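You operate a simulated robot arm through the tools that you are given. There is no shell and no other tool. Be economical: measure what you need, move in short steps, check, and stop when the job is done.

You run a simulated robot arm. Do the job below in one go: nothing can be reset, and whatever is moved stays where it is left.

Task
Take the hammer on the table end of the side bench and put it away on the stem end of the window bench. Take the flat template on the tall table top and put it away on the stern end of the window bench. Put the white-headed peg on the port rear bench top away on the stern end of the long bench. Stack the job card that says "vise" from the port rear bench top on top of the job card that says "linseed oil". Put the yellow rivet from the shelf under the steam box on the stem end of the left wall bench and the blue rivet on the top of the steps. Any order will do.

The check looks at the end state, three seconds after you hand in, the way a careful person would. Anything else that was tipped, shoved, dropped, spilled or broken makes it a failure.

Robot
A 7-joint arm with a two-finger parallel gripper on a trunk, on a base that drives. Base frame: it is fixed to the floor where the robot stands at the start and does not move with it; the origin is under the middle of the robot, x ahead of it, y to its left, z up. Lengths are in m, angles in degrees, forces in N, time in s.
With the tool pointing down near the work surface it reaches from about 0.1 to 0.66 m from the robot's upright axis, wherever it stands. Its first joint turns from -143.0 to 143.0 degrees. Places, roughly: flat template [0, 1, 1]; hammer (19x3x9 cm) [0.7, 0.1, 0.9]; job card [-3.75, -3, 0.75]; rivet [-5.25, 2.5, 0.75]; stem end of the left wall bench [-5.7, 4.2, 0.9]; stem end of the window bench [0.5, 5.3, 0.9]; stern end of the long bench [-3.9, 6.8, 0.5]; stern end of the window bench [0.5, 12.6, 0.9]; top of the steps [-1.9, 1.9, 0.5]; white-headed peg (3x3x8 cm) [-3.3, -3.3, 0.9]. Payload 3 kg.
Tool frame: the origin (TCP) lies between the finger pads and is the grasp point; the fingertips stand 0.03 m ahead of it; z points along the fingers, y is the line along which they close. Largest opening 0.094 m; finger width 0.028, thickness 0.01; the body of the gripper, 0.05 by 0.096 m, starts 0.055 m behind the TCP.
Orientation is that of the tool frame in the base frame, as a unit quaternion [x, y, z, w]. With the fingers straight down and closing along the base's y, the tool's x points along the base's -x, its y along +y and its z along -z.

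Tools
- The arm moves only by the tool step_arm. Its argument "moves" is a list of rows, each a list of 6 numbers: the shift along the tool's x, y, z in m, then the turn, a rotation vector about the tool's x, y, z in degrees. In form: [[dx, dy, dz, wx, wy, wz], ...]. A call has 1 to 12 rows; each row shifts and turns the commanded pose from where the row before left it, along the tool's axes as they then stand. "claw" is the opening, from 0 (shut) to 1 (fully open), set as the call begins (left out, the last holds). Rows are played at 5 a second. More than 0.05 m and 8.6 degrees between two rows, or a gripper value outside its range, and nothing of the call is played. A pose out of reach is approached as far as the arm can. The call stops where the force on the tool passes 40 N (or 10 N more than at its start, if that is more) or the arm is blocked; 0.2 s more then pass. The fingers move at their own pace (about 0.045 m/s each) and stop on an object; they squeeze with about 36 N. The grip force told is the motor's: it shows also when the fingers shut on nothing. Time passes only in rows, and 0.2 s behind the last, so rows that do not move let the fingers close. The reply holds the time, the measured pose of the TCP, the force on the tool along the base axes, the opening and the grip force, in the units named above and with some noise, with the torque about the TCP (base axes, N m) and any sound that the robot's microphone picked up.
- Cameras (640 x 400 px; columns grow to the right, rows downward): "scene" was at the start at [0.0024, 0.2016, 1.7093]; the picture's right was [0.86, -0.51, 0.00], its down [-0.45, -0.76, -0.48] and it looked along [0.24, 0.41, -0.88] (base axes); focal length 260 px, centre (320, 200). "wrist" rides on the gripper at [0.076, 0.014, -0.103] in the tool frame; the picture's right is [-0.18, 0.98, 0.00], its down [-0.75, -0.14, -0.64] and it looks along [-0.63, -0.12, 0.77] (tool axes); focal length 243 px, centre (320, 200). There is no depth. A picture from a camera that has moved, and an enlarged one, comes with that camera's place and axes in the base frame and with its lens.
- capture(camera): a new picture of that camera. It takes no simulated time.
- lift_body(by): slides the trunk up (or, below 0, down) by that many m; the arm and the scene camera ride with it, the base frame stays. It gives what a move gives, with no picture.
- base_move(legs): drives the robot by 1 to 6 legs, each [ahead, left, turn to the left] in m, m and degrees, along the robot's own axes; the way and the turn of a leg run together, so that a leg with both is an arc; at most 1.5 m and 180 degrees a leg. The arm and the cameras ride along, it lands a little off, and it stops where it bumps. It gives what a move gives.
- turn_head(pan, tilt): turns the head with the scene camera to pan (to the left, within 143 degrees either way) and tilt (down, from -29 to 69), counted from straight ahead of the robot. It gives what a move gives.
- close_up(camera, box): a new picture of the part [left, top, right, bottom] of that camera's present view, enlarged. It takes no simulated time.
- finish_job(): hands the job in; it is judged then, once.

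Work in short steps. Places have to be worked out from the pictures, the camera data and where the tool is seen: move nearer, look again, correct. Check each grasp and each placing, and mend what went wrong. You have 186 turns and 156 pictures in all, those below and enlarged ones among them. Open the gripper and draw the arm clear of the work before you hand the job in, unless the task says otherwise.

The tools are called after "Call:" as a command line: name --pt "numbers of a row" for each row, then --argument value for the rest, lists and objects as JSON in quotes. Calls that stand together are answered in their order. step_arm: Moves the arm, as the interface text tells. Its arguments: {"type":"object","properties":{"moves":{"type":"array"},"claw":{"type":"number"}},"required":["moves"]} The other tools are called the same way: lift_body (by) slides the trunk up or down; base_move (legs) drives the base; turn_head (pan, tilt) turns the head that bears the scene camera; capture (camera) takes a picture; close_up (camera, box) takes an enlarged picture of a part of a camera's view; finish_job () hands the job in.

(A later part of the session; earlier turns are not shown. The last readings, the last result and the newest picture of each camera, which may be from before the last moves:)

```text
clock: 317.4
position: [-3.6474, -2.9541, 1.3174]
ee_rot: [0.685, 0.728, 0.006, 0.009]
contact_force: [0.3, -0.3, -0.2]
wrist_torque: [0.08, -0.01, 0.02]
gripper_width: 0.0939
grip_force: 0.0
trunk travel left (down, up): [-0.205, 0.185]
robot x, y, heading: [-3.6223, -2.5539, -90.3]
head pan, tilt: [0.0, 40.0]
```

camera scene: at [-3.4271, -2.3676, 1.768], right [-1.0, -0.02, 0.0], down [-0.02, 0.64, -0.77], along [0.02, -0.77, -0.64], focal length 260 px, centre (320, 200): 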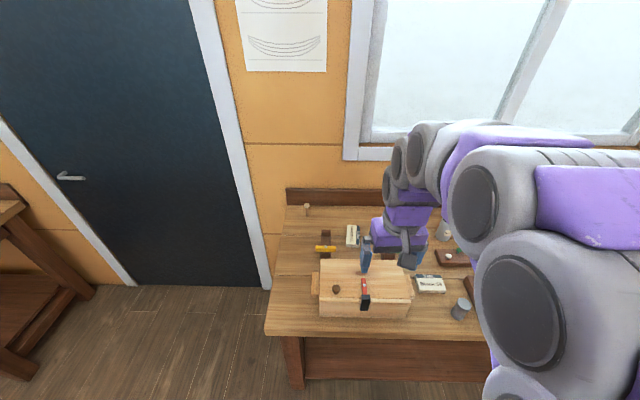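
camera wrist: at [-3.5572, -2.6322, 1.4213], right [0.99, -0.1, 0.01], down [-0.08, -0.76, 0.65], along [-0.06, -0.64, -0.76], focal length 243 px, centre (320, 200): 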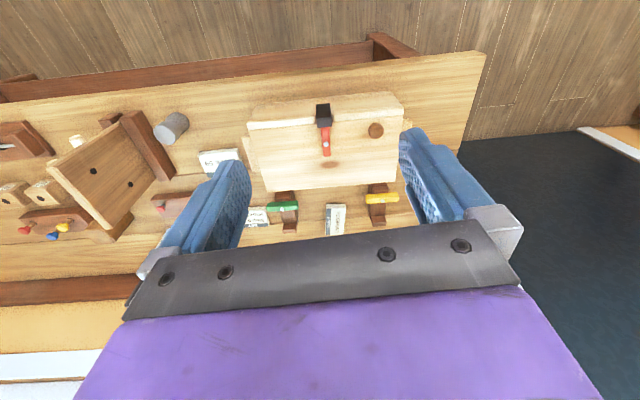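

Not blocked. Move over the VISE card and turn the fingers to close along y.

Call:
step_arm --pt "0.006 -0.047 0 0 0 0" --pt "0.006 -0.047 0 0 0 0" --pt "0.006 -0.047 0 0 0 0" --pt "0.006 -0.047 0 0 0 0" --claw 1

Call:
step_arm --pt "0 0 0.02 0 0 -8.55" --pt "0 0 0.02 0 0 -8.55" --pt "0 0 0.02 0 0 -8.55" --pt "0 0 0.02 0 0 -8.55" --pt "0 0 0.02 0 0 -8.55" --pt "0 0 0.02 0 0 -8.55" --pt "0 0 0.02 0 0 -8.55" --pt "0 0 0.02 0 0 -8.55" --pt "0 0 0.02 0 0 -8.55" --pt "0 0 0.02 0 0 -8.55"

Call:
capture --camera "wrist"

Call:
capture --camera "scene"

```text
clock: 318.4
position: [-3.8312, -2.9368, 1.316]
ee_rot: [0.686, 0.727, 0.003, 0.007]
contact_force: [1.4, -0.4, 0.8]
wrist_torque: [-0.01, 0.02, 0.06]
gripper_width: 0.0941
grip_force: 0.0
trunk travel left (down, up): [-0.205, 0.185]
robot x, y, heading: [-3.628, -2.5579, -90.3]
head pan, tilt: [0.0, 40.0]
```

```text
clock: 320.6
position: [-3.8245, -2.9393, 1.1149]
ee_rot: [0.009, 1.0, -0.002, 0.006]
contact_force: [0.3, 0.2, 0.3]
wrist_torque: [-0.03, 0.02, -0.01]
gripper_width: 0.0939
grip_force: 0.1
trunk travel left (down, up): [-0.205, 0.185]
robot x, y, heading: [-3.6263, -2.5557, -90.3]
head pan, tilt: [0.0, 40.0]
```

```text
88 pictures are left
camera wrist: at [-3.9024, -2.9232, 1.2168], right [0.2, 0.98, 0.0], down [0.74, -0.15, 0.65], along [0.64, -0.13, -0.76], focal length 243 px, centre (320, 200)
```

wrist: 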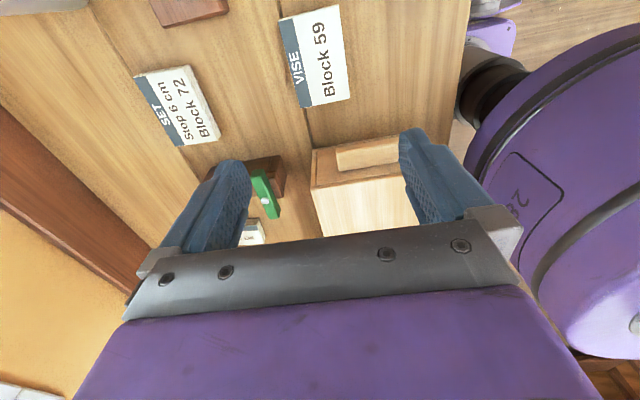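

```text
87 pictures are left
camera scene: at [-3.4909, -2.6143, 1.7681], right [-1.0, 0.0, 0.0], down [0.0, 0.64, -0.76], along [0.0, -0.76, -0.64], focal length 260 px, centre (320, 200)
```

scene: 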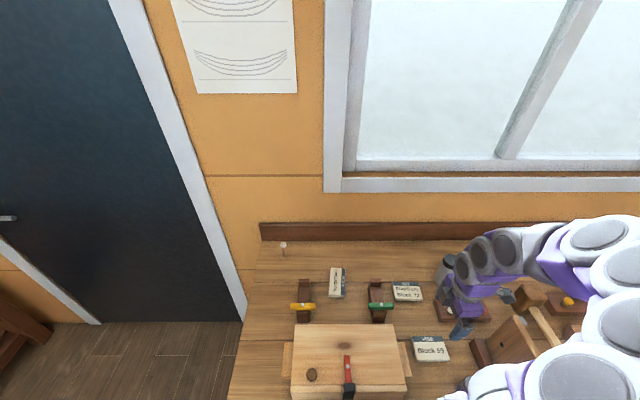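

VISE card: centre (-3.838,-2.941), 10.4×7 cm, top ≈0.867. Align and descend around it.

Call:
step_arm --pt "0.0135 -0.002 0.04 0 0 -2" --pt "0 0 0.045 0 0 0" --pt "0 0 0.045 0 0 0" --pt "0 0 0.045 0 0 0" --pt "0 0 0.03 0 0 0"

Call:
capture --camera "wrist"

```text
clock: 321.8
position: [-3.8347, -2.9443, 0.9097]
ee_rot: [-0.008, 1.0, -0.003, 0.008]
contact_force: [0.0, -0.2, 0.0]
wrist_torque: [0.03, 0.01, -0.01]
gripper_width: 0.0939
grip_force: 0.0
trunk travel left (down, up): [-0.205, 0.185]
robot x, y, heading: [-3.626, -2.5556, -90.2]
head pan, tilt: [0.0, 40.0]
```

```text
86 pictures are left
camera wrist: at [-3.9129, -2.9305, 1.0129], right [0.17, 0.99, 0.0], down [0.75, -0.13, 0.65], along [0.64, -0.11, -0.76], focal length 243 px, centre (320, 200)
```

wrist: 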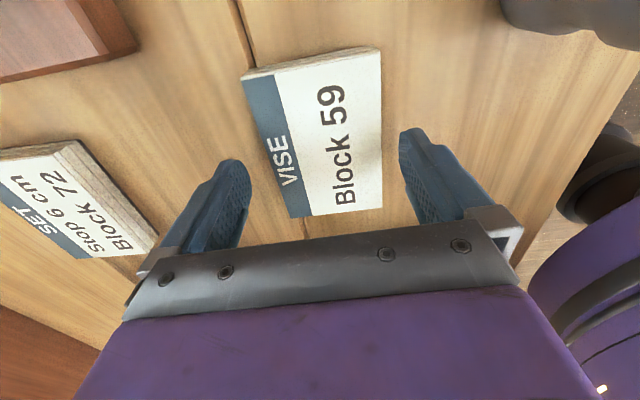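

Card is between the fingers. Creep down until the tips nearly touch the bench.

Call:
step_arm --pt "0 0 0.01 0 0 0" --pt "0 0 0.006 0 0 0" --pt "0 0 0.004 0 0 0"

```text
clock: 322.6
position: [-3.8348, -2.9429, 0.8917]
ee_rot: [-0.008, 1.0, -0.003, 0.008]
contact_force: [1.2, -0.1, -0.6]
wrist_torque: [-0.02, 0.02, 0.02]
gripper_width: 0.0939
grip_force: 0.1
trunk travel left (down, up): [-0.205, 0.185]
robot x, y, heading: [-3.6289, -2.5533, -90.2]
head pan, tilt: [0.0, 40.0]
```

Call:
step_arm --pt "0 0 0.003 0 0 0" --pt "0 0 0.002 0 0 0" --pt "0 0 0.002 0 0 0" --pt "0 0 0.002 0 0 0"

Call:
capture --camera "wrist"

```text
clock: 323.1
position: [-3.8359, -2.942, 0.8906]
ee_rot: [-0.008, 1.0, -0.004, 0.005]
contact_force: [0.0, 4.4, 31.8]
wrist_torque: [1.76, 0.4, -0.01]
gripper_width: 0.0941
grip_force: 0.0
trunk travel left (down, up): [-0.205, 0.185]
robot x, y, heading: [-3.6266, -2.5526, -90.6]
head pan, tilt: [0.0, 40.0]
stopped in row 2: the force on the tool passed its limit at 48 N (the readings are from after the stop); the commanded pose is now the measured one
```

```text
85 pictures are left
camera wrist: at [-3.9124, -2.9289, 0.9933], right [0.17, 0.99, -0.01], down [0.75, -0.12, 0.65], along [0.64, -0.12, -0.76], focal length 243 px, centre (320, 200)
```

wrist: 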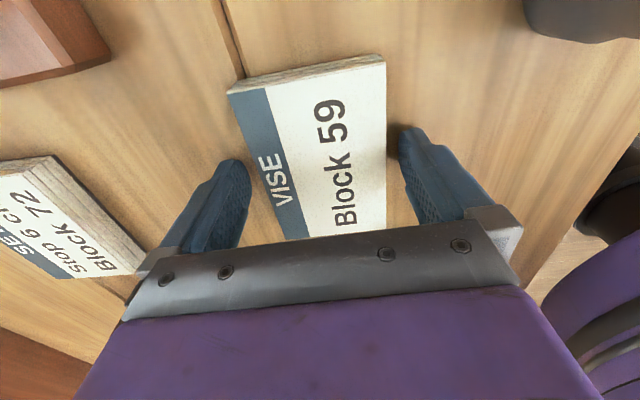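

Tips touch the bench (0.86). Back off 3 mm and close on the card.

Call:
step_arm --pt "0 0 -0.003 0 0 0" --pt "0 0 0 0 0 0"

Call:
step_arm --pt "0 0 0 0 0 0" --pt "0 0 0 0 0 0" --pt "0 0 0 0 0 0" --pt "0 0 0 0 0 0" --claw 0

Call:
step_arm --pt "0 0 -0.02 0 0 0" --pt "0 0 -0.03 0 0 0" --pt "0 0 -0.04 0 0 0" --pt "0 0 -0.04 0 0 0" --pt "0 0 -0.04 0 0 0"

Call:
capture --camera "wrist"

Call:
capture --camera "scene"

```text
clock: 323.7
position: [-3.8372, -2.9442, 0.892]
ee_rot: [-0.008, 1.0, -0.004, 0.007]
contact_force: [-0.4, 0.5, -0.5]
wrist_torque: [-0.04, 0.02, 0.0]
gripper_width: 0.094
grip_force: 0.0
trunk travel left (down, up): [-0.205, 0.185]
robot x, y, heading: [-3.629, -2.5564, -90.1]
head pan, tilt: [0.0, 40.0]
```

```text
clock: 324.7
position: [-3.837, -2.9449, 0.8928]
ee_rot: [-0.009, 1.0, -0.005, 0.007]
contact_force: [0.0, 0.7, 0.8]
wrist_torque: [0.03, -0.02, 0.0]
gripper_width: 0.0691
grip_force: 35.5
trunk travel left (down, up): [-0.205, 0.185]
robot x, y, heading: [-3.6287, -2.5595, -90.1]
head pan, tilt: [0.0, 40.0]
```

```text
clock: 325.9
position: [-3.8384, -2.9439, 1.0609]
ee_rot: [-0.008, 1.0, -0.005, 0.007]
contact_force: [-0.6, -0.7, -1.3]
wrist_torque: [-0.02, -0.03, -0.01]
gripper_width: 0.0692
grip_force: 36.4
trunk travel left (down, up): [-0.205, 0.185]
robot x, y, heading: [-3.6262, -2.5541, -90.0]
head pan, tilt: [0.0, 40.0]
```

```text
84 pictures are left
camera wrist: at [-3.9151, -2.9295, 1.1634], right [0.17, 0.99, -0.01], down [0.75, -0.12, 0.65], along [0.64, -0.12, -0.76], focal length 243 px, centre (320, 200)
```

wrist: 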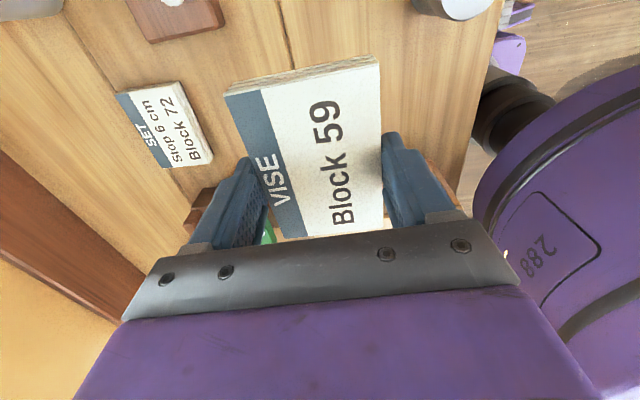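

```text
83 pictures are left
camera scene: at [-3.4903, -2.6125, 1.7682], right [-1.0, 0.0, 0.0], down [0.0, 0.64, -0.77], along [0.0, -0.77, -0.64], focal length 260 px, centre (320, 200)
```

scene: 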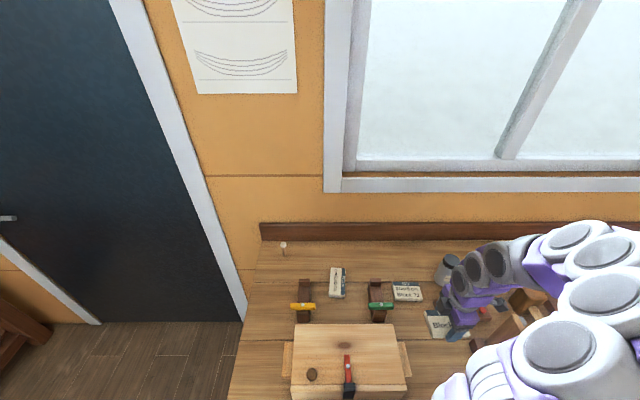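

Card held level. Zoom on LINSEED OIL card for precise pose.

Call:
close_up --camera "scene" --box '[298, 258, 378, 308]'

```text
8.00 times, centred on (338, 283) of scene
camera zoom: at [-3.4903, -2.6125, 1.7682], right [-1.0, 0.0, 0.0], down [0.0, 0.64, -0.77], along [0.0, -0.77, -0.64], focal length 2079 px, centre (176, -464)
```

zoom: 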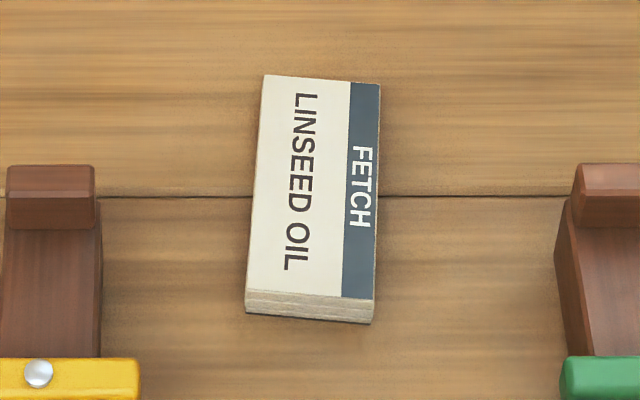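

LINSEED card: centre (-3.559,-3.187), long axis at 84°, top ≈0.874. Rotate the held card and carry it above.

Call:
step_arm --pt "0 0 -0.008 0 0 8.07" --pt "0 0 -0.008 0 0 8.07" --pt "0 0 -0.008 0 0 8.07" --pt "0 0 -0.008 0 0 8.07" --pt "0 0 -0.008 0 0 8.07" --pt "0 0 -0.008 0 0 8.07" --pt "0 0 -0.008 0 0 8.07" --pt "0 0 -0.008 0 0 8.07" --pt "0 0 -0.008 0 0 8.07" --pt "0 0 -0.008 0 0 8.07" --pt "0 0 -0.008 0 0 8.07" --pt "0 0 -0.008 0 0 8.07"

Call:
step_arm --pt "-0.0265 0.0378 0 0 0 0" --pt "-0.0265 0.0378 0 0 0 0" --pt "-0.0265 0.0378 0 0 0 0" --pt "-0.0265 0.0378 0 0 0 0" --pt "-0.0265 0.0378 0 0 0 0" --pt "-0.0265 0.0378 0 0 0 0" --pt "-0.0265 0.0378 0 0 0 0" --pt "-0.0265 0.0378 0 0 0 0"

Call:
capture --camera "wrist"

Call:
capture --camera "scene"

```text
clock: 328.5
position: [-3.8401, -2.9415, 1.1585]
ee_rot: [0.744, 0.668, 0.001, 0.007]
contact_force: [0.0, -0.6, -1.4]
wrist_torque: [0.01, 0.0, 0.04]
gripper_width: 0.0694
grip_force: 35.9
trunk travel left (down, up): [-0.205, 0.185]
robot x, y, heading: [-3.6343, -2.5557, -90.3]
head pan, tilt: [0.0, 40.0]
```

```text
clock: 330.3
position: [-3.5549, -3.1844, 1.1585]
ee_rot: [0.743, 0.669, 0.0, 0.005]
contact_force: [-0.4, 0.0, -2.0]
wrist_torque: [-0.03, 0.02, 0.03]
gripper_width: 0.0695
grip_force: 35.8
trunk travel left (down, up): [-0.205, 0.185]
robot x, y, heading: [-3.6307, -2.556, -90.4]
head pan, tilt: [0.0, 40.0]
```

```text
81 pictures are left
camera wrist: at [-3.533, -3.1092, 1.2612], right [0.96, -0.29, 0.01], down [-0.22, -0.73, 0.65], along [-0.18, -0.62, -0.76], focal length 243 px, centre (320, 200)
```

wrist: 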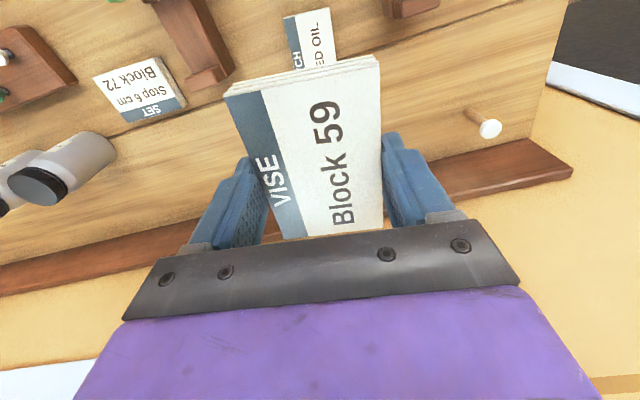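

```text
80 pictures are left
camera scene: at [-3.4848, -2.6185, 1.7675], right [-1.0, 0.0, 0.0], down [0.0, 0.65, -0.76], along [0.0, -0.76, -0.65], focal length 260 px, centre (320, 200)
```

scene: 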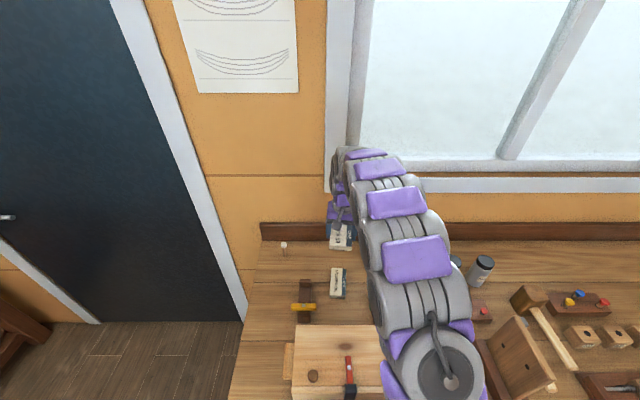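

Alignment agrees within mm. Nudge and descend toward contact (expected TCP z≈0.906).

Call:
step_arm --pt "-0.003 -0.0037 0.04 0 0 0" --pt "0 0 0.045 0 0 0" --pt "0 0 0.045 0 0 0" --pt "0 0 0.045 0 0 0" --pt "0 0 0.045 0 0 0" --pt "0 0 0.015 0 0 0"

Call:
capture --camera "wrist"

Call:
close_up --camera "scene" --box '[290, 225, 410, 310]'

```text
clock: 331.7
position: [-3.5597, -3.1889, 0.9251]
ee_rot: [0.743, 0.669, 0.0, 0.007]
contact_force: [-0.1, 0.1, -0.8]
wrist_torque: [0.0, -0.03, 0.01]
gripper_width: 0.0689
grip_force: 35.8
trunk travel left (down, up): [-0.205, 0.185]
robot x, y, heading: [-3.6304, -2.5489, -90.3]
head pan, tilt: [0.0, 40.0]
```

```text
79 pictures are left
camera wrist: at [-3.5385, -3.1143, 1.0284], right [0.96, -0.29, 0.01], down [-0.23, -0.73, 0.65], along [-0.18, -0.62, -0.76], focal length 243 px, centre (320, 200)
```

wrist: 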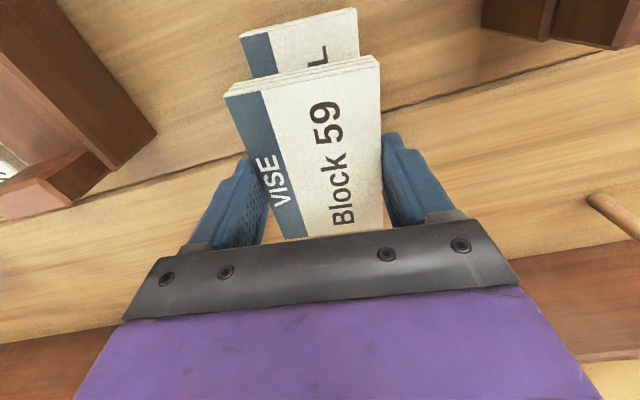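

```text
4.71 times, centred on (350, 268) of scene
camera zoom: at [-3.487, -2.6168, 1.7678], right [-1.0, 0.0, 0.0], down [0.0, 0.65, -0.76], along [0.0, -0.76, -0.65], focal length 1223 px, centre (179, -118)
```

zoom: 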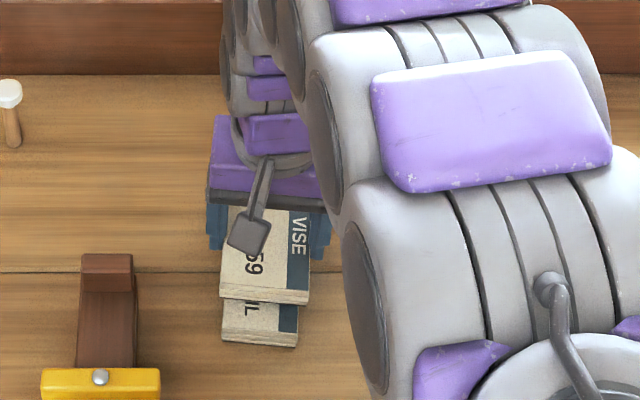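

Laterally aligned; shift 1.1 cm toward me along the card, then creep to contact.

Call:
step_arm --pt "0.011 0 0.004 0 0 0" --pt "0 0 0.006 0 0 0" --pt "0 0 0.004 0 0 0"

Call:
step_arm --pt "0 0 0.003 0 0 0" --pt "0 0 0.003 0 0 0" --pt "0 0 0.002 0 0 0"

```text
clock: 332.5
position: [-3.5592, -3.1775, 0.9143]
ee_rot: [0.744, 0.669, 0.0, 0.006]
contact_force: [0.0, 3.0, 10.0]
wrist_torque: [-0.37, 0.38, -0.12]
gripper_width: 0.0691
grip_force: 36.1
trunk travel left (down, up): [-0.205, 0.185]
robot x, y, heading: [-3.6258, -2.5574, -90.0]
head pan, tilt: [0.0, 40.0]
```

```text
clock: 333.3
position: [-3.5598, -3.1762, 0.9088]
ee_rot: [0.743, 0.669, -0.001, 0.009]
contact_force: [4.0, -0.1, 40.5]
wrist_torque: [0.52, 0.06, 0.02]
gripper_width: 0.0694
grip_force: 36.5
trunk travel left (down, up): [-0.205, 0.185]
robot x, y, heading: [-3.6257, -2.5578, -90.7]
head pan, tilt: [0.0, 40.0]
```

Firm contact. Ease, open fully, and lift.

Call:
step_arm --pt "0 0 -0.003 0 0 0" --pt "0 0 -0.001 0 0 0"

Call:
step_arm --pt "0 0 0 0 0 0" --pt "0 0 0 0 0 0" --pt "0 0 0 0 0 0" --pt "0 0 0 0 0 0" --claw 1

Call:
step_arm --pt "0 0 -0.015 0 0 0" --pt "0 0 -0.03 0 0 0" --pt "0 0 -0.045 0 0 0" --pt "0 0 -0.045 0 0 0" --pt "0 0 -0.045 0 0 0"

Call:
capture --camera "wrist"

Call:
close_up --camera "scene" --box '[270, 225, 390, 300]'

```text
clock: 333.9
position: [-3.5604, -3.1776, 0.9095]
ee_rot: [0.744, 0.668, 0.0, 0.005]
contact_force: [4.1, 2.0, 8.1]
wrist_torque: [-0.41, -0.03, 0.15]
gripper_width: 0.0693
grip_force: 36.4
trunk travel left (down, up): [-0.205, 0.185]
robot x, y, heading: [-3.6275, -2.558, -90.0]
head pan, tilt: [0.0, 40.0]
```

```text
clock: 334.9
position: [-3.5598, -3.1777, 0.91]
ee_rot: [0.743, 0.669, 0.0, 0.007]
contact_force: [0.8, -1.1, 0.2]
wrist_torque: [-0.01, 0.0, -0.04]
gripper_width: 0.0941
grip_force: 0.0
trunk travel left (down, up): [-0.205, 0.185]
robot x, y, heading: [-3.6299, -2.5562, -90.1]
head pan, tilt: [0.0, 40.0]
```

```text
clock: 336.1
position: [-3.5609, -3.1732, 1.0883]
ee_rot: [0.743, 0.669, 0.001, 0.006]
contact_force: [0.2, 0.2, -0.6]
wrist_torque: [-0.02, 0.03, 0.02]
gripper_width: 0.0942
grip_force: 0.1
trunk travel left (down, up): [-0.205, 0.185]
robot x, y, heading: [-3.6274, -2.556, -90.4]
head pan, tilt: [0.0, 40.0]
```

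```text
77 pictures are left
camera wrist: at [-3.5385, -3.0988, 1.1909], right [0.96, -0.29, 0.01], down [-0.23, -0.73, 0.65], along [-0.18, -0.62, -0.76], focal length 243 px, centre (320, 200)
```

wrist: 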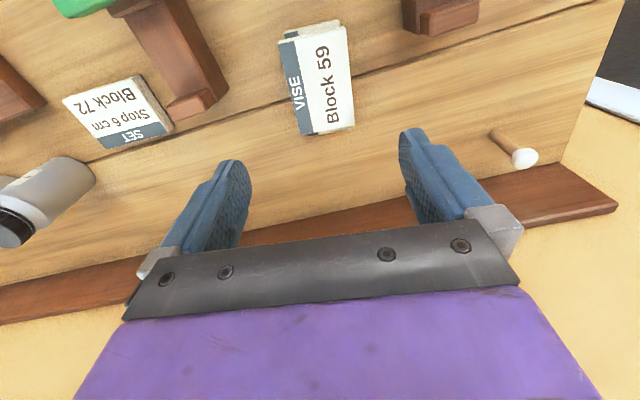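

```text
5.33 times, centred on (330, 262) of scene
camera zoom: at [-3.4874, -2.6146, 1.7679], right [-1.0, 0.0, 0.0], down [0.0, 0.64, -0.76], along [0.0, -0.76, -0.64], focal length 1386 px, centre (267, -133)
```

zoom: 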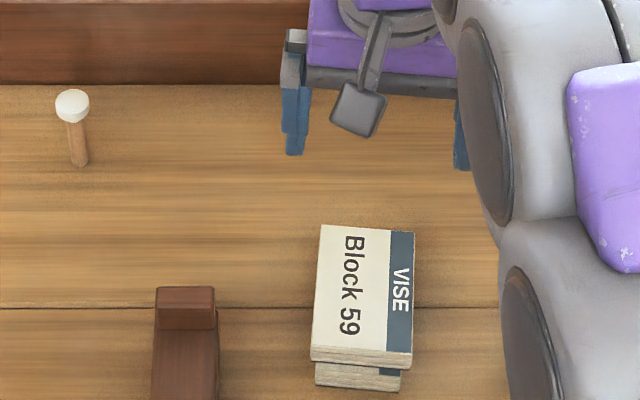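

Stack is good. The peg stands upright at (-3.336,-3.318). I'll go round to the bench's door end to reach it: retract, back off, drive around.

Call:
lift_body --by 0.12

Call:
step_arm --pt "0.045 0 0 0 0 0" --pt "0.045 0 0 0 0 0" --pt "0.045 0 0 0 0 0" --pt "0.045 0 0 0 0 0" --pt "0.045 0 0 0 0 0"

Call:
base_move --legs '[[-0.4, 0, 0.3], [0, 0.8, 0], [0, 0, -90]]'

Call:
turn_head --pan 45 --tilt 40

Call:
capture --camera "scene"

```text
clock: 337.6
position: [-3.5604, -3.1744, 1.2071]
ee_rot: [0.743, 0.669, 0.0, 0.006]
contact_force: [0.7, 0.2, -0.4]
wrist_torque: [-0.01, -0.01, -0.04]
gripper_width: 0.0941
grip_force: 0.0
trunk travel left (down, up): [-0.325, 0.065]
robot x, y, heading: [-3.6284, -2.5543, -90.1]
head pan, tilt: [0.0, 40.0]
```

```text
clock: 338.8
position: [-3.5375, -2.9481, 1.2048]
ee_rot: [0.743, 0.67, 0.001, 0.007]
contact_force: [-0.2, -0.8, 0.2]
wrist_torque: [-0.02, 0.03, 0.01]
gripper_width: 0.0937
grip_force: 0.1
trunk travel left (down, up): [-0.325, 0.065]
robot x, y, heading: [-3.6246, -2.5549, -90.2]
head pan, tilt: [0.0, 40.0]
```

```text
clock: 349.1
position: [-3.2191, -2.2331, 1.2052]
ee_rot: [0.998, -0.066, -0.003, 0.005]
contact_force: [0.2, -0.5, -0.9]
wrist_torque: [-0.02, -0.04, 0.01]
gripper_width: 0.0938
grip_force: 0.0
trunk travel left (down, up): [-0.325, 0.065]
robot x, y, heading: [-2.8243, -2.1544, 178.1]
head pan, tilt: [0.0, 40.0]
```

```text
clock: 350.2
position: [-3.219, -2.2324, 1.2062]
ee_rot: [0.998, -0.065, -0.004, 0.004]
contact_force: [0.5, 0.2, -0.1]
wrist_torque: [-0.03, 0.01, 0.01]
gripper_width: 0.0937
grip_force: 0.0
trunk travel left (down, up): [-0.325, 0.065]
robot x, y, heading: [-2.8198, -2.154, 178.4]
head pan, tilt: [45.0, 40.0]
```

```text
75 pictures are left
camera scene: at [-2.8641, -2.356, 1.8878], right [-0.69, 0.73, 0.0], down [0.47, 0.44, -0.76], along [-0.56, -0.52, -0.64], focal length 260 px, centre (320, 200)
```

scene: 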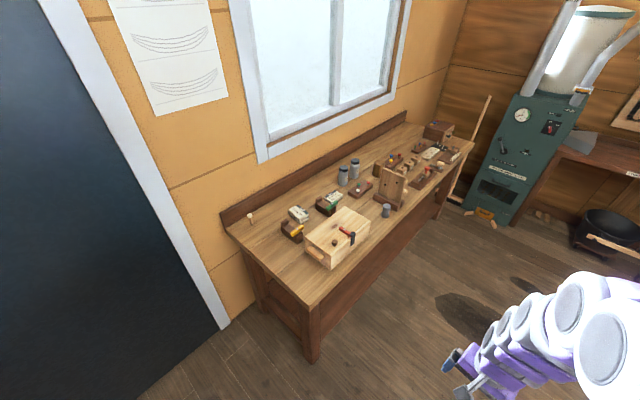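

Slide south to beside the bench's end.

Call:
base_move --legs '[[0, 0, 1.6], [0, 1.0, 0]]'

Call:
turn_head --pan 15 --tilt 50

Call:
capture --camera "scene"

Call:
capture --camera "wrist"

```text
clock: 355.7
position: [-3.2019, -3.2312, 1.2061]
ee_rot: [0.999, -0.038, -0.005, 0.007]
contact_force: [0.3, 0.9, 0.1]
wrist_torque: [-0.02, 0.02, -0.02]
gripper_width: 0.094
grip_force: 0.1
trunk travel left (down, up): [-0.325, 0.065]
robot x, y, heading: [-2.8129, -3.1329, -178.8]
head pan, tilt: [45.0, 40.0]
```

```text
clock: 356.6
position: [-3.2005, -3.2337, 1.2063]
ee_rot: [0.999, -0.038, -0.004, 0.005]
contact_force: [-0.3, 0.4, -0.2]
wrist_torque: [0.02, 0.0, 0.02]
gripper_width: 0.0942
grip_force: 0.0
trunk travel left (down, up): [-0.325, 0.065]
robot x, y, heading: [-2.8114, -3.1331, -178.5]
head pan, tilt: [15.0, 50.0]
```

```text
74 pictures are left
camera scene: at [-2.8567, -3.2957, 1.8738], right [-0.28, 0.96, 0.0], down [0.74, 0.22, -0.64], along [-0.62, -0.18, -0.77], focal length 260 px, centre (320, 200)
```

scene: 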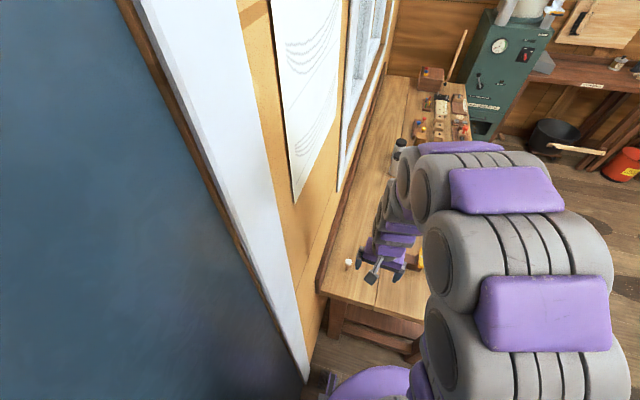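

```text
73 pictures are left
camera wrist: at [-3.1249, -3.2521, 1.3086], right [-0.26, -0.97, 0.01], down [-0.73, 0.2, 0.65], along [-0.63, 0.16, -0.76], focal length 243 px, centre (320, 200)
```

wrist: 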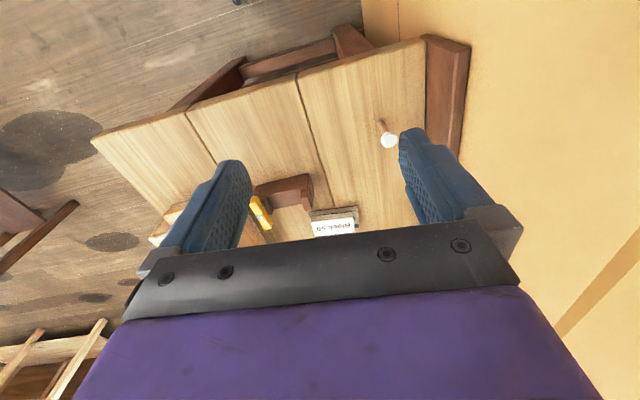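

Peg confirmed at (-3.337,-3.319). Move above with a narrower opening and descend part-way.

Call:
step_arm --pt "-0.0432 0.0318 0 0 0 0" --pt "-0.0432 0.0318 0 0 0 0" --pt "-0.0432 0.0318 0 0 0 0" --pt "0 0 0.045 0 0 0" --pt "0 0 0.045 0 0 0" --pt "0 0 0.045 0 0 0" --pt "0 0 0.045 0 0 0" --pt "0 0 0.025 0 0 0" --claw 0.75

Call:
capture --camera "wrist"

```text
refused: row 1 steps farther than a row can; nothing moved
```

```text
72 pictures are left
camera wrist: at [-3.1249, -3.2521, 1.3086], right [-0.26, -0.97, 0.01], down [-0.73, 0.2, 0.65], along [-0.63, 0.16, -0.76], focal length 243 px, centre (320, 200)
```

wrist: 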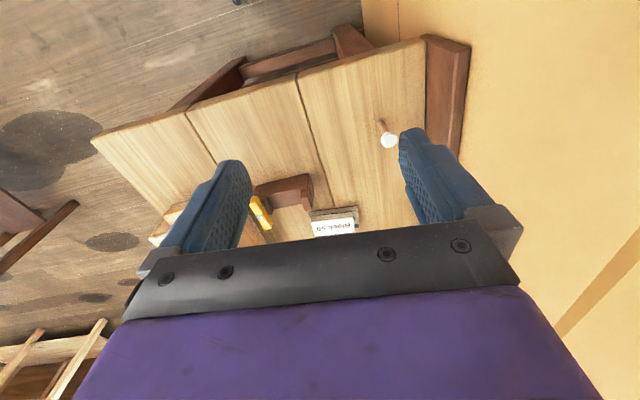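

Step was slightly too long; repeat in smaller rows.

Call:
step_arm --pt "-0.0324 0.0239 0 0 0 0" --pt "-0.0324 0.0239 0 0 0 0" --pt "-0.0324 0.0239 0 0 0 0" --pt "-0.0324 0.0239 0 0 0 0" --pt "0 0 0.045 0 0 0" --pt "0 0 0.045 0 0 0" --pt "0 0 0.045 0 0 0" --pt "0 0 0.045 0 0 0" --pt "0 0 0.025 0 0 0" --claw 0.75

Call:
capture --camera "wrist"

```text
clock: 358.6
position: [-3.3409, -3.3209, 1.0021]
ee_rot: [0.999, -0.036, -0.006, 0.004]
contact_force: [0.0, 0.1, -0.7]
wrist_torque: [0.01, 0.01, 0.02]
gripper_width: 0.0701
grip_force: 0.1
trunk travel left (down, up): [-0.325, 0.065]
robot x, y, heading: [-2.8156, -3.1325, -178.5]
head pan, tilt: [15.0, 50.0]
```

```text
71 pictures are left
camera wrist: at [-3.264, -3.3409, 1.1043], right [-0.26, -0.97, 0.01], down [-0.73, 0.2, 0.65], along [-0.63, 0.16, -0.76], focal length 243 px, centre (320, 200)
```

wrist: 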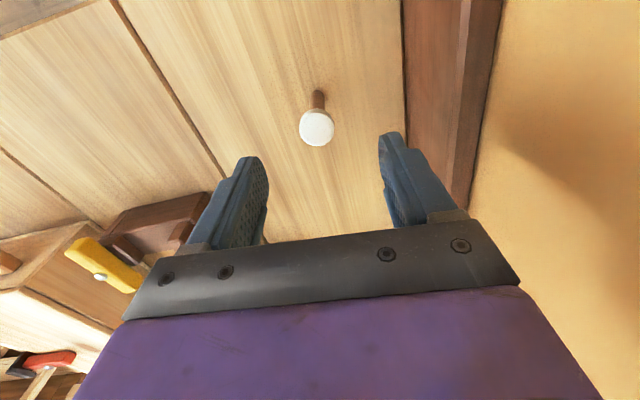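

Centred. Descend to z≈0.90 and close on the shaft.

Call:
step_arm --pt "0.005 0 0.03 0 0 0" --pt "0 0 0.03 0 0 0" --pt "0 0 0.03 0 0 0" --pt "0 0 0.01 0 0 0"

Call:
step_arm --pt "0 0 0 0 0 0" --pt "0 0 0 0 0 0" --pt "0 0 0 0 0 0" --pt "0 0 0 0 0 0" --pt "0 0 0 0 0 0" --claw 0

Call:
step_arm --pt "0 0 -0.02 0 0 0" --pt "0 0 -0.03 0 0 0" --pt "0 0 -0.04 0 0 0" --pt "0 0 -0.04 0 0 0" --pt "0 0 -0.04 0 0 0" --pt "0 0 -0.04 0 0 0"

Call:
capture --camera "wrist"

Call:
close_up --camera "scene" --box '[320, 200, 440, 300]'

```text
clock: 359.6
position: [-3.3361, -3.3223, 0.9018]
ee_rot: [0.999, -0.038, -0.004, 0.005]
contact_force: [0.3, -0.6, 0.2]
wrist_torque: [0.01, 0.01, 0.04]
gripper_width: 0.0702
grip_force: 0.0
trunk travel left (down, up): [-0.325, 0.065]
robot x, y, heading: [-2.8146, -3.132, -178.7]
head pan, tilt: [15.0, 50.0]
```

```text
clock: 360.8
position: [-3.3355, -3.322, 0.9032]
ee_rot: [0.999, -0.038, -0.005, 0.005]
contact_force: [-0.4, -0.5, -0.1]
wrist_torque: [0.04, -0.02, 0.0]
gripper_width: 0.0231
grip_force: 36.0
trunk travel left (down, up): [-0.325, 0.065]
robot x, y, heading: [-2.8111, -3.1336, -179.0]
head pan, tilt: [15.0, 50.0]
```

```text
clock: 362.2
position: [-3.3316, -3.3185, 1.113]
ee_rot: [0.999, -0.038, -0.004, 0.006]
contact_force: [0.4, 0.2, -0.6]
wrist_torque: [-0.02, -0.01, 0.02]
gripper_width: 0.0229
grip_force: 35.8
trunk travel left (down, up): [-0.325, 0.065]
robot x, y, heading: [-2.8132, -3.1355, -178.7]
head pan, tilt: [15.0, 50.0]
```

```text
70 pictures are left
camera wrist: at [-3.2559, -3.3384, 1.2169], right [-0.26, -0.97, 0.01], down [-0.73, 0.2, 0.65], along [-0.63, 0.16, -0.76], focal length 243 px, centre (320, 200)
```

wrist: 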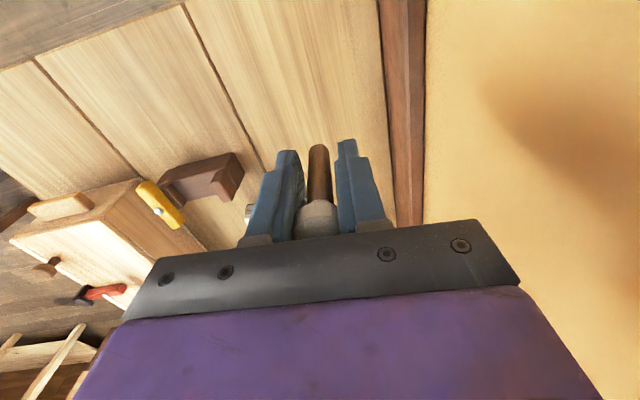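

```text
4.00 times, centred on (380, 250) of scene
camera zoom: at [-2.8561, -3.2972, 1.8737], right [-0.28, 0.96, 0.0], down [0.74, 0.22, -0.64], along [-0.62, -0.18, -0.77], focal length 1040 px, centre (80, 0)
```

zoom: 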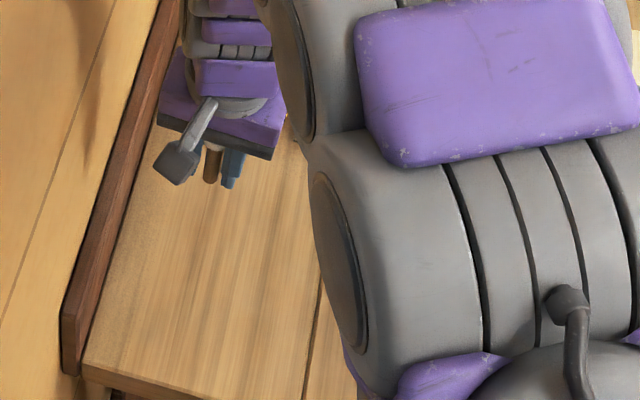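

Peg held. Retract, then drive round the small table to the port side of the boat.

Call:
step_arm --pt "0.04 -0.02 -0.02 0 0 0" --pt "0.04 -0.02 -0.02 0 0 0" --pt "0.04 -0.02 -0.02 0 0 0" --pt "0.02 -0.03 0 0 0 0"

Call:
base_move --legs '[[0, -0.9, -1.2], [-0.4, -0.5, 0], [0, -1.0, 0]]'

Call:
turn_head --pan -20 --tilt 25

Call:
capture --camera "scene"

```text
clock: 363.2
position: [-3.189, -3.239, 1.171]
ee_rot: [0.999, -0.038, -0.005, 0.006]
contact_force: [0.1, -0.1, 0.5]
wrist_torque: [0.0, 0.01, -0.02]
gripper_width: 0.0229
grip_force: 36.5
trunk travel left (down, up): [-0.325, 0.065]
robot x, y, heading: [-2.811, -3.1359, -178.4]
head pan, tilt: [15.0, 50.0]
```

```text
clock: 376.0
position: [-2.7505, -0.8049, 1.1701]
ee_rot: [0.998, -0.061, -0.006, 0.007]
contact_force: [-0.4, 0.4, 0.0]
wrist_torque: [0.01, -0.03, 0.0]
gripper_width: 0.0238
grip_force: 35.7
trunk travel left (down, up): [-0.325, 0.065]
robot x, y, heading: [-2.3695, -0.7181, 178.7]
head pan, tilt: [15.0, 50.0]
```

```text
clock: 377.1
position: [-2.749, -0.7955, 1.1713]
ee_rot: [0.998, -0.063, -0.006, 0.01]
contact_force: [0.1, 0.0, 0.5]
wrist_torque: [-0.02, 0.0, 0.0]
gripper_width: 0.0236
grip_force: 36.0
trunk travel left (down, up): [-0.325, 0.065]
robot x, y, heading: [-2.3693, -0.7163, 178.6]
head pan, tilt: [-20.0, 25.0]
```

```text
68 pictures are left
camera scene: at [-2.4326, -0.8212, 1.9115], right [0.36, 0.93, 0.0], down [0.4, -0.15, -0.91], along [-0.84, 0.33, -0.43], focal length 260 px, centre (320, 200)
```

scene: 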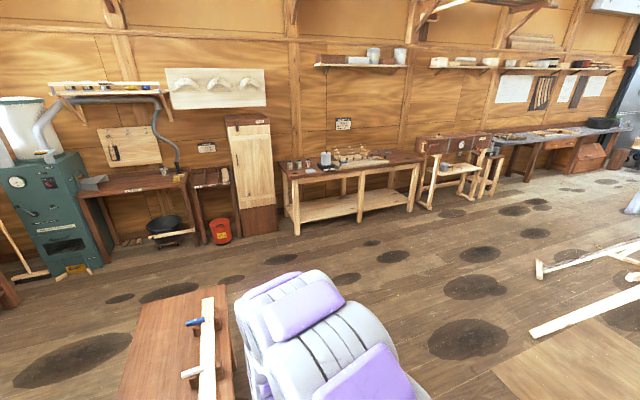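

Open floor to the west. Drive to about (-4.5, 0.3) and face north.

Call:
base_move --legs '[[0, -0.9, 0], [1.5, 0, 0], [0.65, 0, 0], [0, 0, -88.5]]'

Call:
turn_head --pan 0 --tilt 15

Call:
capture --camera "scene"

```text
clock: 395.6
position: [-4.5454, 0.7179, 1.1703]
ee_rot: [-0.64, 0.768, 0.01, -0.001]
contact_force: [0.7, -0.6, 0.3]
wrist_torque: [0.03, 0.01, 0.01]
gripper_width: 0.0238
grip_force: 35.8
trunk travel left (down, up): [-0.325, 0.065]
robot x, y, heading: [-4.4829, 0.3329, 85.4]
head pan, tilt: [-20.0, 25.0]
```

```text
clock: 396.5
position: [-4.5431, 0.7165, 1.1715]
ee_rot: [-0.639, 0.769, 0.01, 0.0]
contact_force: [0.6, 0.1, 0.6]
wrist_torque: [-0.01, 0.0, -0.03]
gripper_width: 0.0236
grip_force: 35.8
trunk travel left (down, up): [-0.325, 0.065]
robot x, y, heading: [-4.4838, 0.3304, 85.5]
head pan, tilt: [0.0, 15.0]
```

```text
67 pictures are left
camera scene: at [-4.6212, 0.4102, 1.9273], right [1.0, -0.08, 0.0], down [-0.02, -0.26, -0.97], along [0.08, 0.96, -0.26], focal length 260 px, centre (320, 200)
```

scene: 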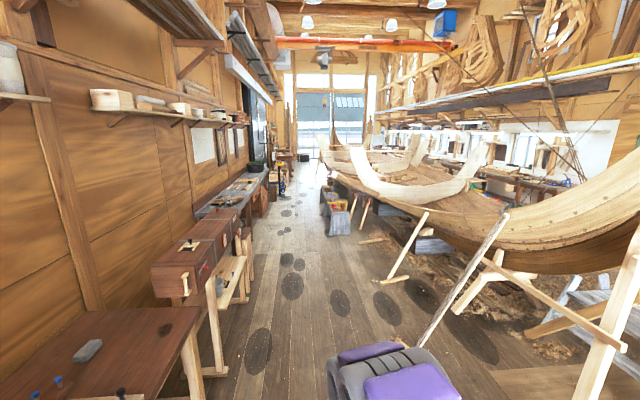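

The steam box is on the left, and the low long bench is ahead-right beside the boat. Drive up the port aisle.

Call:
base_move --legs '[[0, 0, 5], [1.5, 0.1, 0], [1.5, 0, 0], [1.4, 0, 0]]'

Call:
turn_head --pan -25 --tilt 30

Call:
capture --camera "scene"

```text
refused: leg 2 is longer than a leg can be; nothing moved
```

```text
clock: 397.4
position: [-4.5443, 0.7161, 1.1709]
ee_rot: [-0.639, 0.769, 0.01, 0.0]
contact_force: [0.8, -0.3, 0.0]
wrist_torque: [-0.03, 0.01, 0.04]
gripper_width: 0.0235
grip_force: 35.6
trunk travel left (down, up): [-0.325, 0.065]
robot x, y, heading: [-4.4849, 0.3301, 85.5]
head pan, tilt: [-25.0, 30.0]
```

```text
66 pictures are left
camera scene: at [-4.5841, 0.3957, 1.9033], right [0.87, -0.5, 0.0], down [-0.25, -0.44, -0.87], along [0.43, 0.75, -0.5], focal length 260 px, centre (320, 200)
```

scene: 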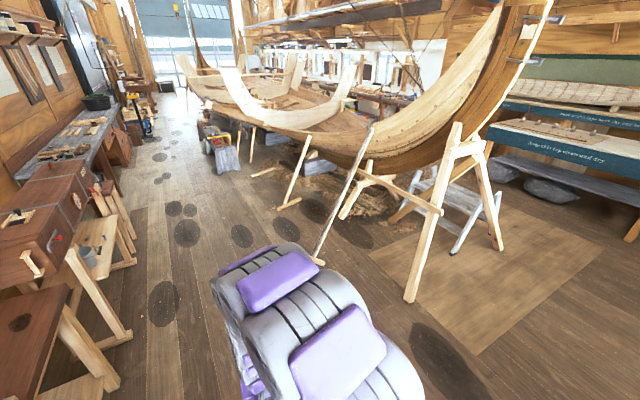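

A leg exceeded the length limit; retry shorter.

Call:
base_move --legs '[[0, 0, 5], [1.4, 0.05, 0], [1.5, 0, 0], [1.4, 0, 0]]'

Call:
turn_head --pan -20 --tilt 30

Call:
capture --camera "scene"

```text
clock: 418.4
position: [-4.8819, 4.9876, 1.1719]
ee_rot: [-0.703, 0.711, 0.009, -0.002]
contact_force: [0.1, -1.0, -0.7]
wrist_torque: [-0.01, 0.01, 0.0]
gripper_width: 0.0237
grip_force: 36.4
trunk travel left (down, up): [-0.325, 0.065]
robot x, y, heading: [-4.7583, 4.6208, 95.0]
head pan, tilt: [-25.0, 30.0]
```

```text
clock: 419.1
position: [-4.8826, 4.9877, 1.1737]
ee_rot: [-0.703, 0.712, 0.01, -0.003]
contact_force: [0.5, 0.6, 0.8]
wrist_torque: [0.0, 0.0, -0.01]
gripper_width: 0.0239
grip_force: 36.4
trunk travel left (down, up): [-0.325, 0.065]
robot x, y, heading: [-4.7573, 4.6211, 95.1]
head pan, tilt: [-20.0, 30.0]
```

```text
65 pictures are left
camera scene: at [-4.8745, 4.6675, 1.9032], right [0.97, -0.26, 0.0], down [-0.13, -0.48, -0.87], along [0.22, 0.84, -0.5], focal length 260 px, centre (320, 200)
```

scene: 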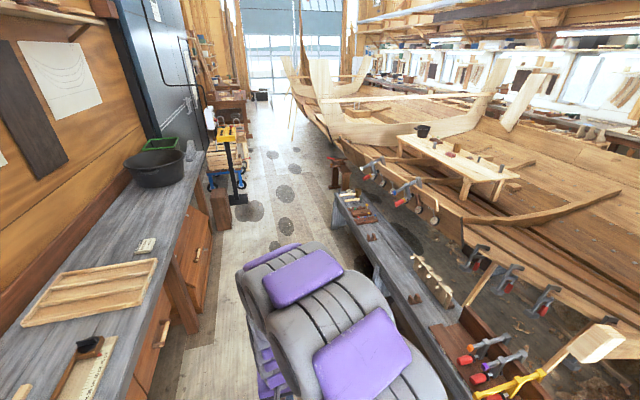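

Continue to the stern end and turn to face the long bench.

Call:
base_move --legs '[[0, 0, -7], [1.4, 0, 0], [0.5, 0, 0], [0, 0, -88]]'

Call:
turn_head --pan 15 --tilt 40

Call:
capture --camera "scene"

```text
clock: 432.8
position: [-4.3456, 6.5992, 1.1715]
ee_rot: [0.029, 1.0, 0.008, 0.007]
contact_force: [-0.1, 0.5, -0.1]
wrist_torque: [-0.02, 0.04, 0.0]
gripper_width: 0.0238
grip_force: 35.7
trunk travel left (down, up): [-0.325, 0.065]
robot x, y, heading: [-4.7179, 6.4928, 2.6]
head pan, tilt: [-20.0, 30.0]
```

```text
clock: 433.8
position: [-4.3465, 6.5994, 1.1718]
ee_rot: [0.028, 1.0, 0.008, 0.008]
contact_force: [-0.9, -0.4, 0.7]
wrist_torque: [0.02, 0.01, 0.01]
gripper_width: 0.0236
grip_force: 36.2
trunk travel left (down, up): [-0.325, 0.065]
robot x, y, heading: [-4.7179, 6.494, 2.3]
head pan, tilt: [15.0, 40.0]
```

```text
64 pictures are left
camera scene: at [-4.6723, 6.6574, 1.8878], right [0.3, -0.95, 0.0], down [-0.61, -0.19, -0.76], along [0.73, 0.23, -0.64], focal length 260 px, centre (320, 200)
```

scene: 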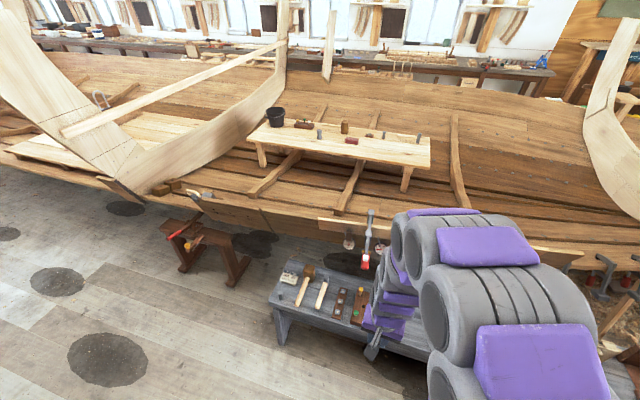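

Zoom on the stern end of the long bench.

Call:
close_up --camera "scene" --box '[250, 245, 410, 345]'

Call:
capture --camera "wrist"

```text
4.00 times, centred on (330, 295) of scene
camera zoom: at [-4.6723, 6.6574, 1.8878], right [0.3, -0.95, 0.0], down [-0.61, -0.19, -0.76], along [0.73, 0.23, -0.64], focal length 1040 px, centre (280, -180)
```

zoom: 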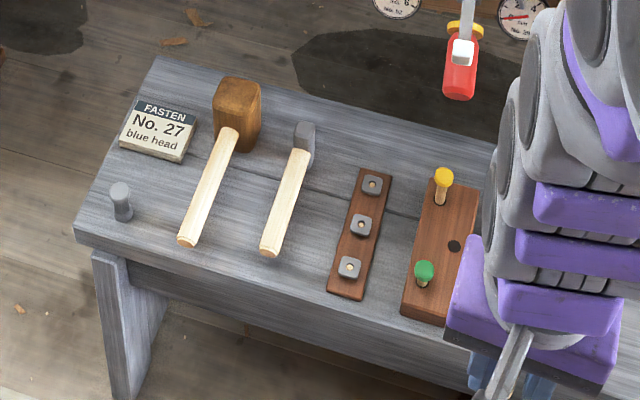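

```text
62 pictures are left
camera wrist: at [-4.4231, 6.6161, 1.2751], right [0.24, 0.97, 0.02], down [0.73, -0.19, 0.65], along [0.63, -0.14, -0.76], focal length 243 px, centre (320, 200)
```

wrist: 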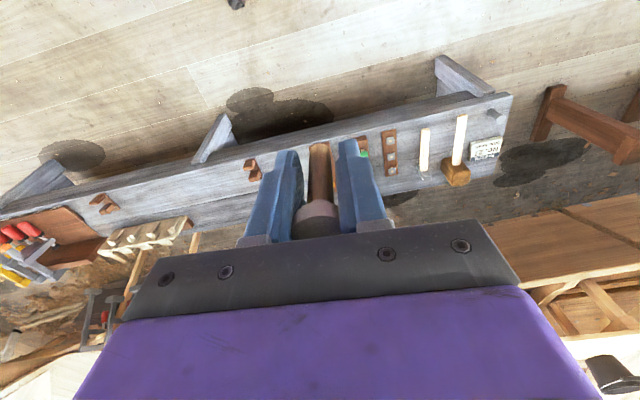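

There is a free gap (y≈6.84, x≈-3.92) between the small hammer and the square-nut block. I'll turn the fingers to close along x so they fit, and move the base alongside.

Call:
base_move --legs '[[0, 0, -2.5], [0.28, 0.32, 0]]'

Call:
step_arm --pt "0 0 0 0 0 -8.5" --pt "0 0 0 0 0 -8.5" --pt "0 0 0 0 0 -8.5" --pt "0 0 0 0 0 -8.5" --pt "0 0 0 0 0 -8.5" --pt "0 0 0 0 0 -8.5" --pt "0 0 0 0 0 -8.5" --pt "0 0 0 0 0 -8.5" --pt "0 0 0 0 0 -8.5" --pt "0 0 0 0 0 -8.5" --pt "0 0 0 0 0 -8"

Call:
lift_body --by -0.3

Call:
capture --camera "wrist"

Call:
capture --camera "scene"

```text
clock: 436.8
position: [-4.0545, 6.9095, 1.1722]
ee_rot: [0.05, 0.999, 0.01, 0.007]
contact_force: [0.6, 0.2, 0.0]
wrist_torque: [0.01, 0.04, 0.02]
gripper_width: 0.0235
grip_force: 36.1
trunk travel left (down, up): [-0.325, 0.065]
robot x, y, heading: [-4.4357, 6.8174, -0.3]
head pan, tilt: [15.0, 40.0]
```

```text
clock: 439.2
position: [-4.0568, 6.9097, 1.1729]
ee_rot: [-0.689, 0.724, 0.0, 0.012]
contact_force: [-0.9, 0.6, -0.3]
wrist_torque: [-0.02, 0.0, -0.03]
gripper_width: 0.0235
grip_force: 36.3
trunk travel left (down, up): [-0.325, 0.065]
robot x, y, heading: [-4.4343, 6.8208, 0.1]
head pan, tilt: [15.0, 40.0]
```

```text
clock: 442.2
position: [-4.0575, 6.9111, 0.8734]
ee_rot: [-0.69, 0.724, 0.0, 0.012]
contact_force: [-0.7, 0.1, -0.4]
wrist_torque: [-0.02, -0.01, 0.0]
gripper_width: 0.0236
grip_force: 35.9
trunk travel left (down, up): [-0.025, 0.365]
robot x, y, heading: [-4.4314, 6.8189, 0.1]
head pan, tilt: [15.0, 40.0]
```

```text
61 pictures are left
camera wrist: at [-4.0768, 6.8318, 0.9752], right [-0.97, 0.23, -0.01], down [0.17, 0.73, 0.66], along [0.16, 0.64, -0.75], focal length 243 px, centre (320, 200)
```

wrist: 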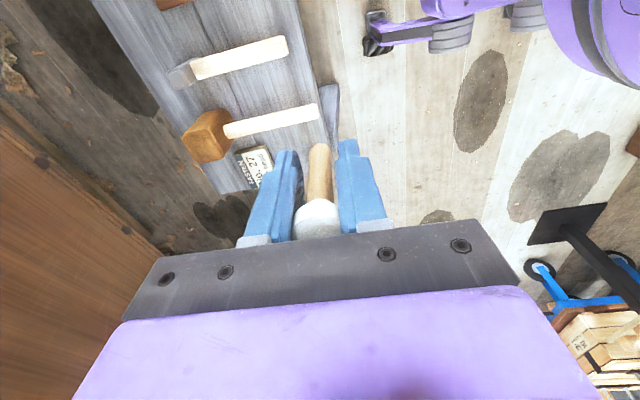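

```text
60 pictures are left
camera scene: at [-4.3793, 6.9836, 1.5879], right [0.26, -0.97, 0.0], down [-0.62, -0.17, -0.76], along [0.74, 0.2, -0.64], focal length 260 px, centre (320, 200)
```

scene: 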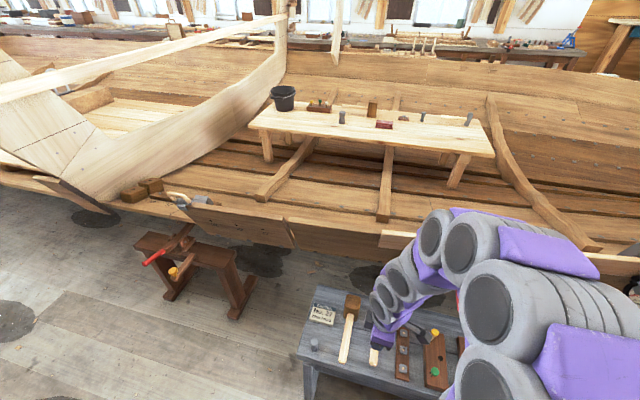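

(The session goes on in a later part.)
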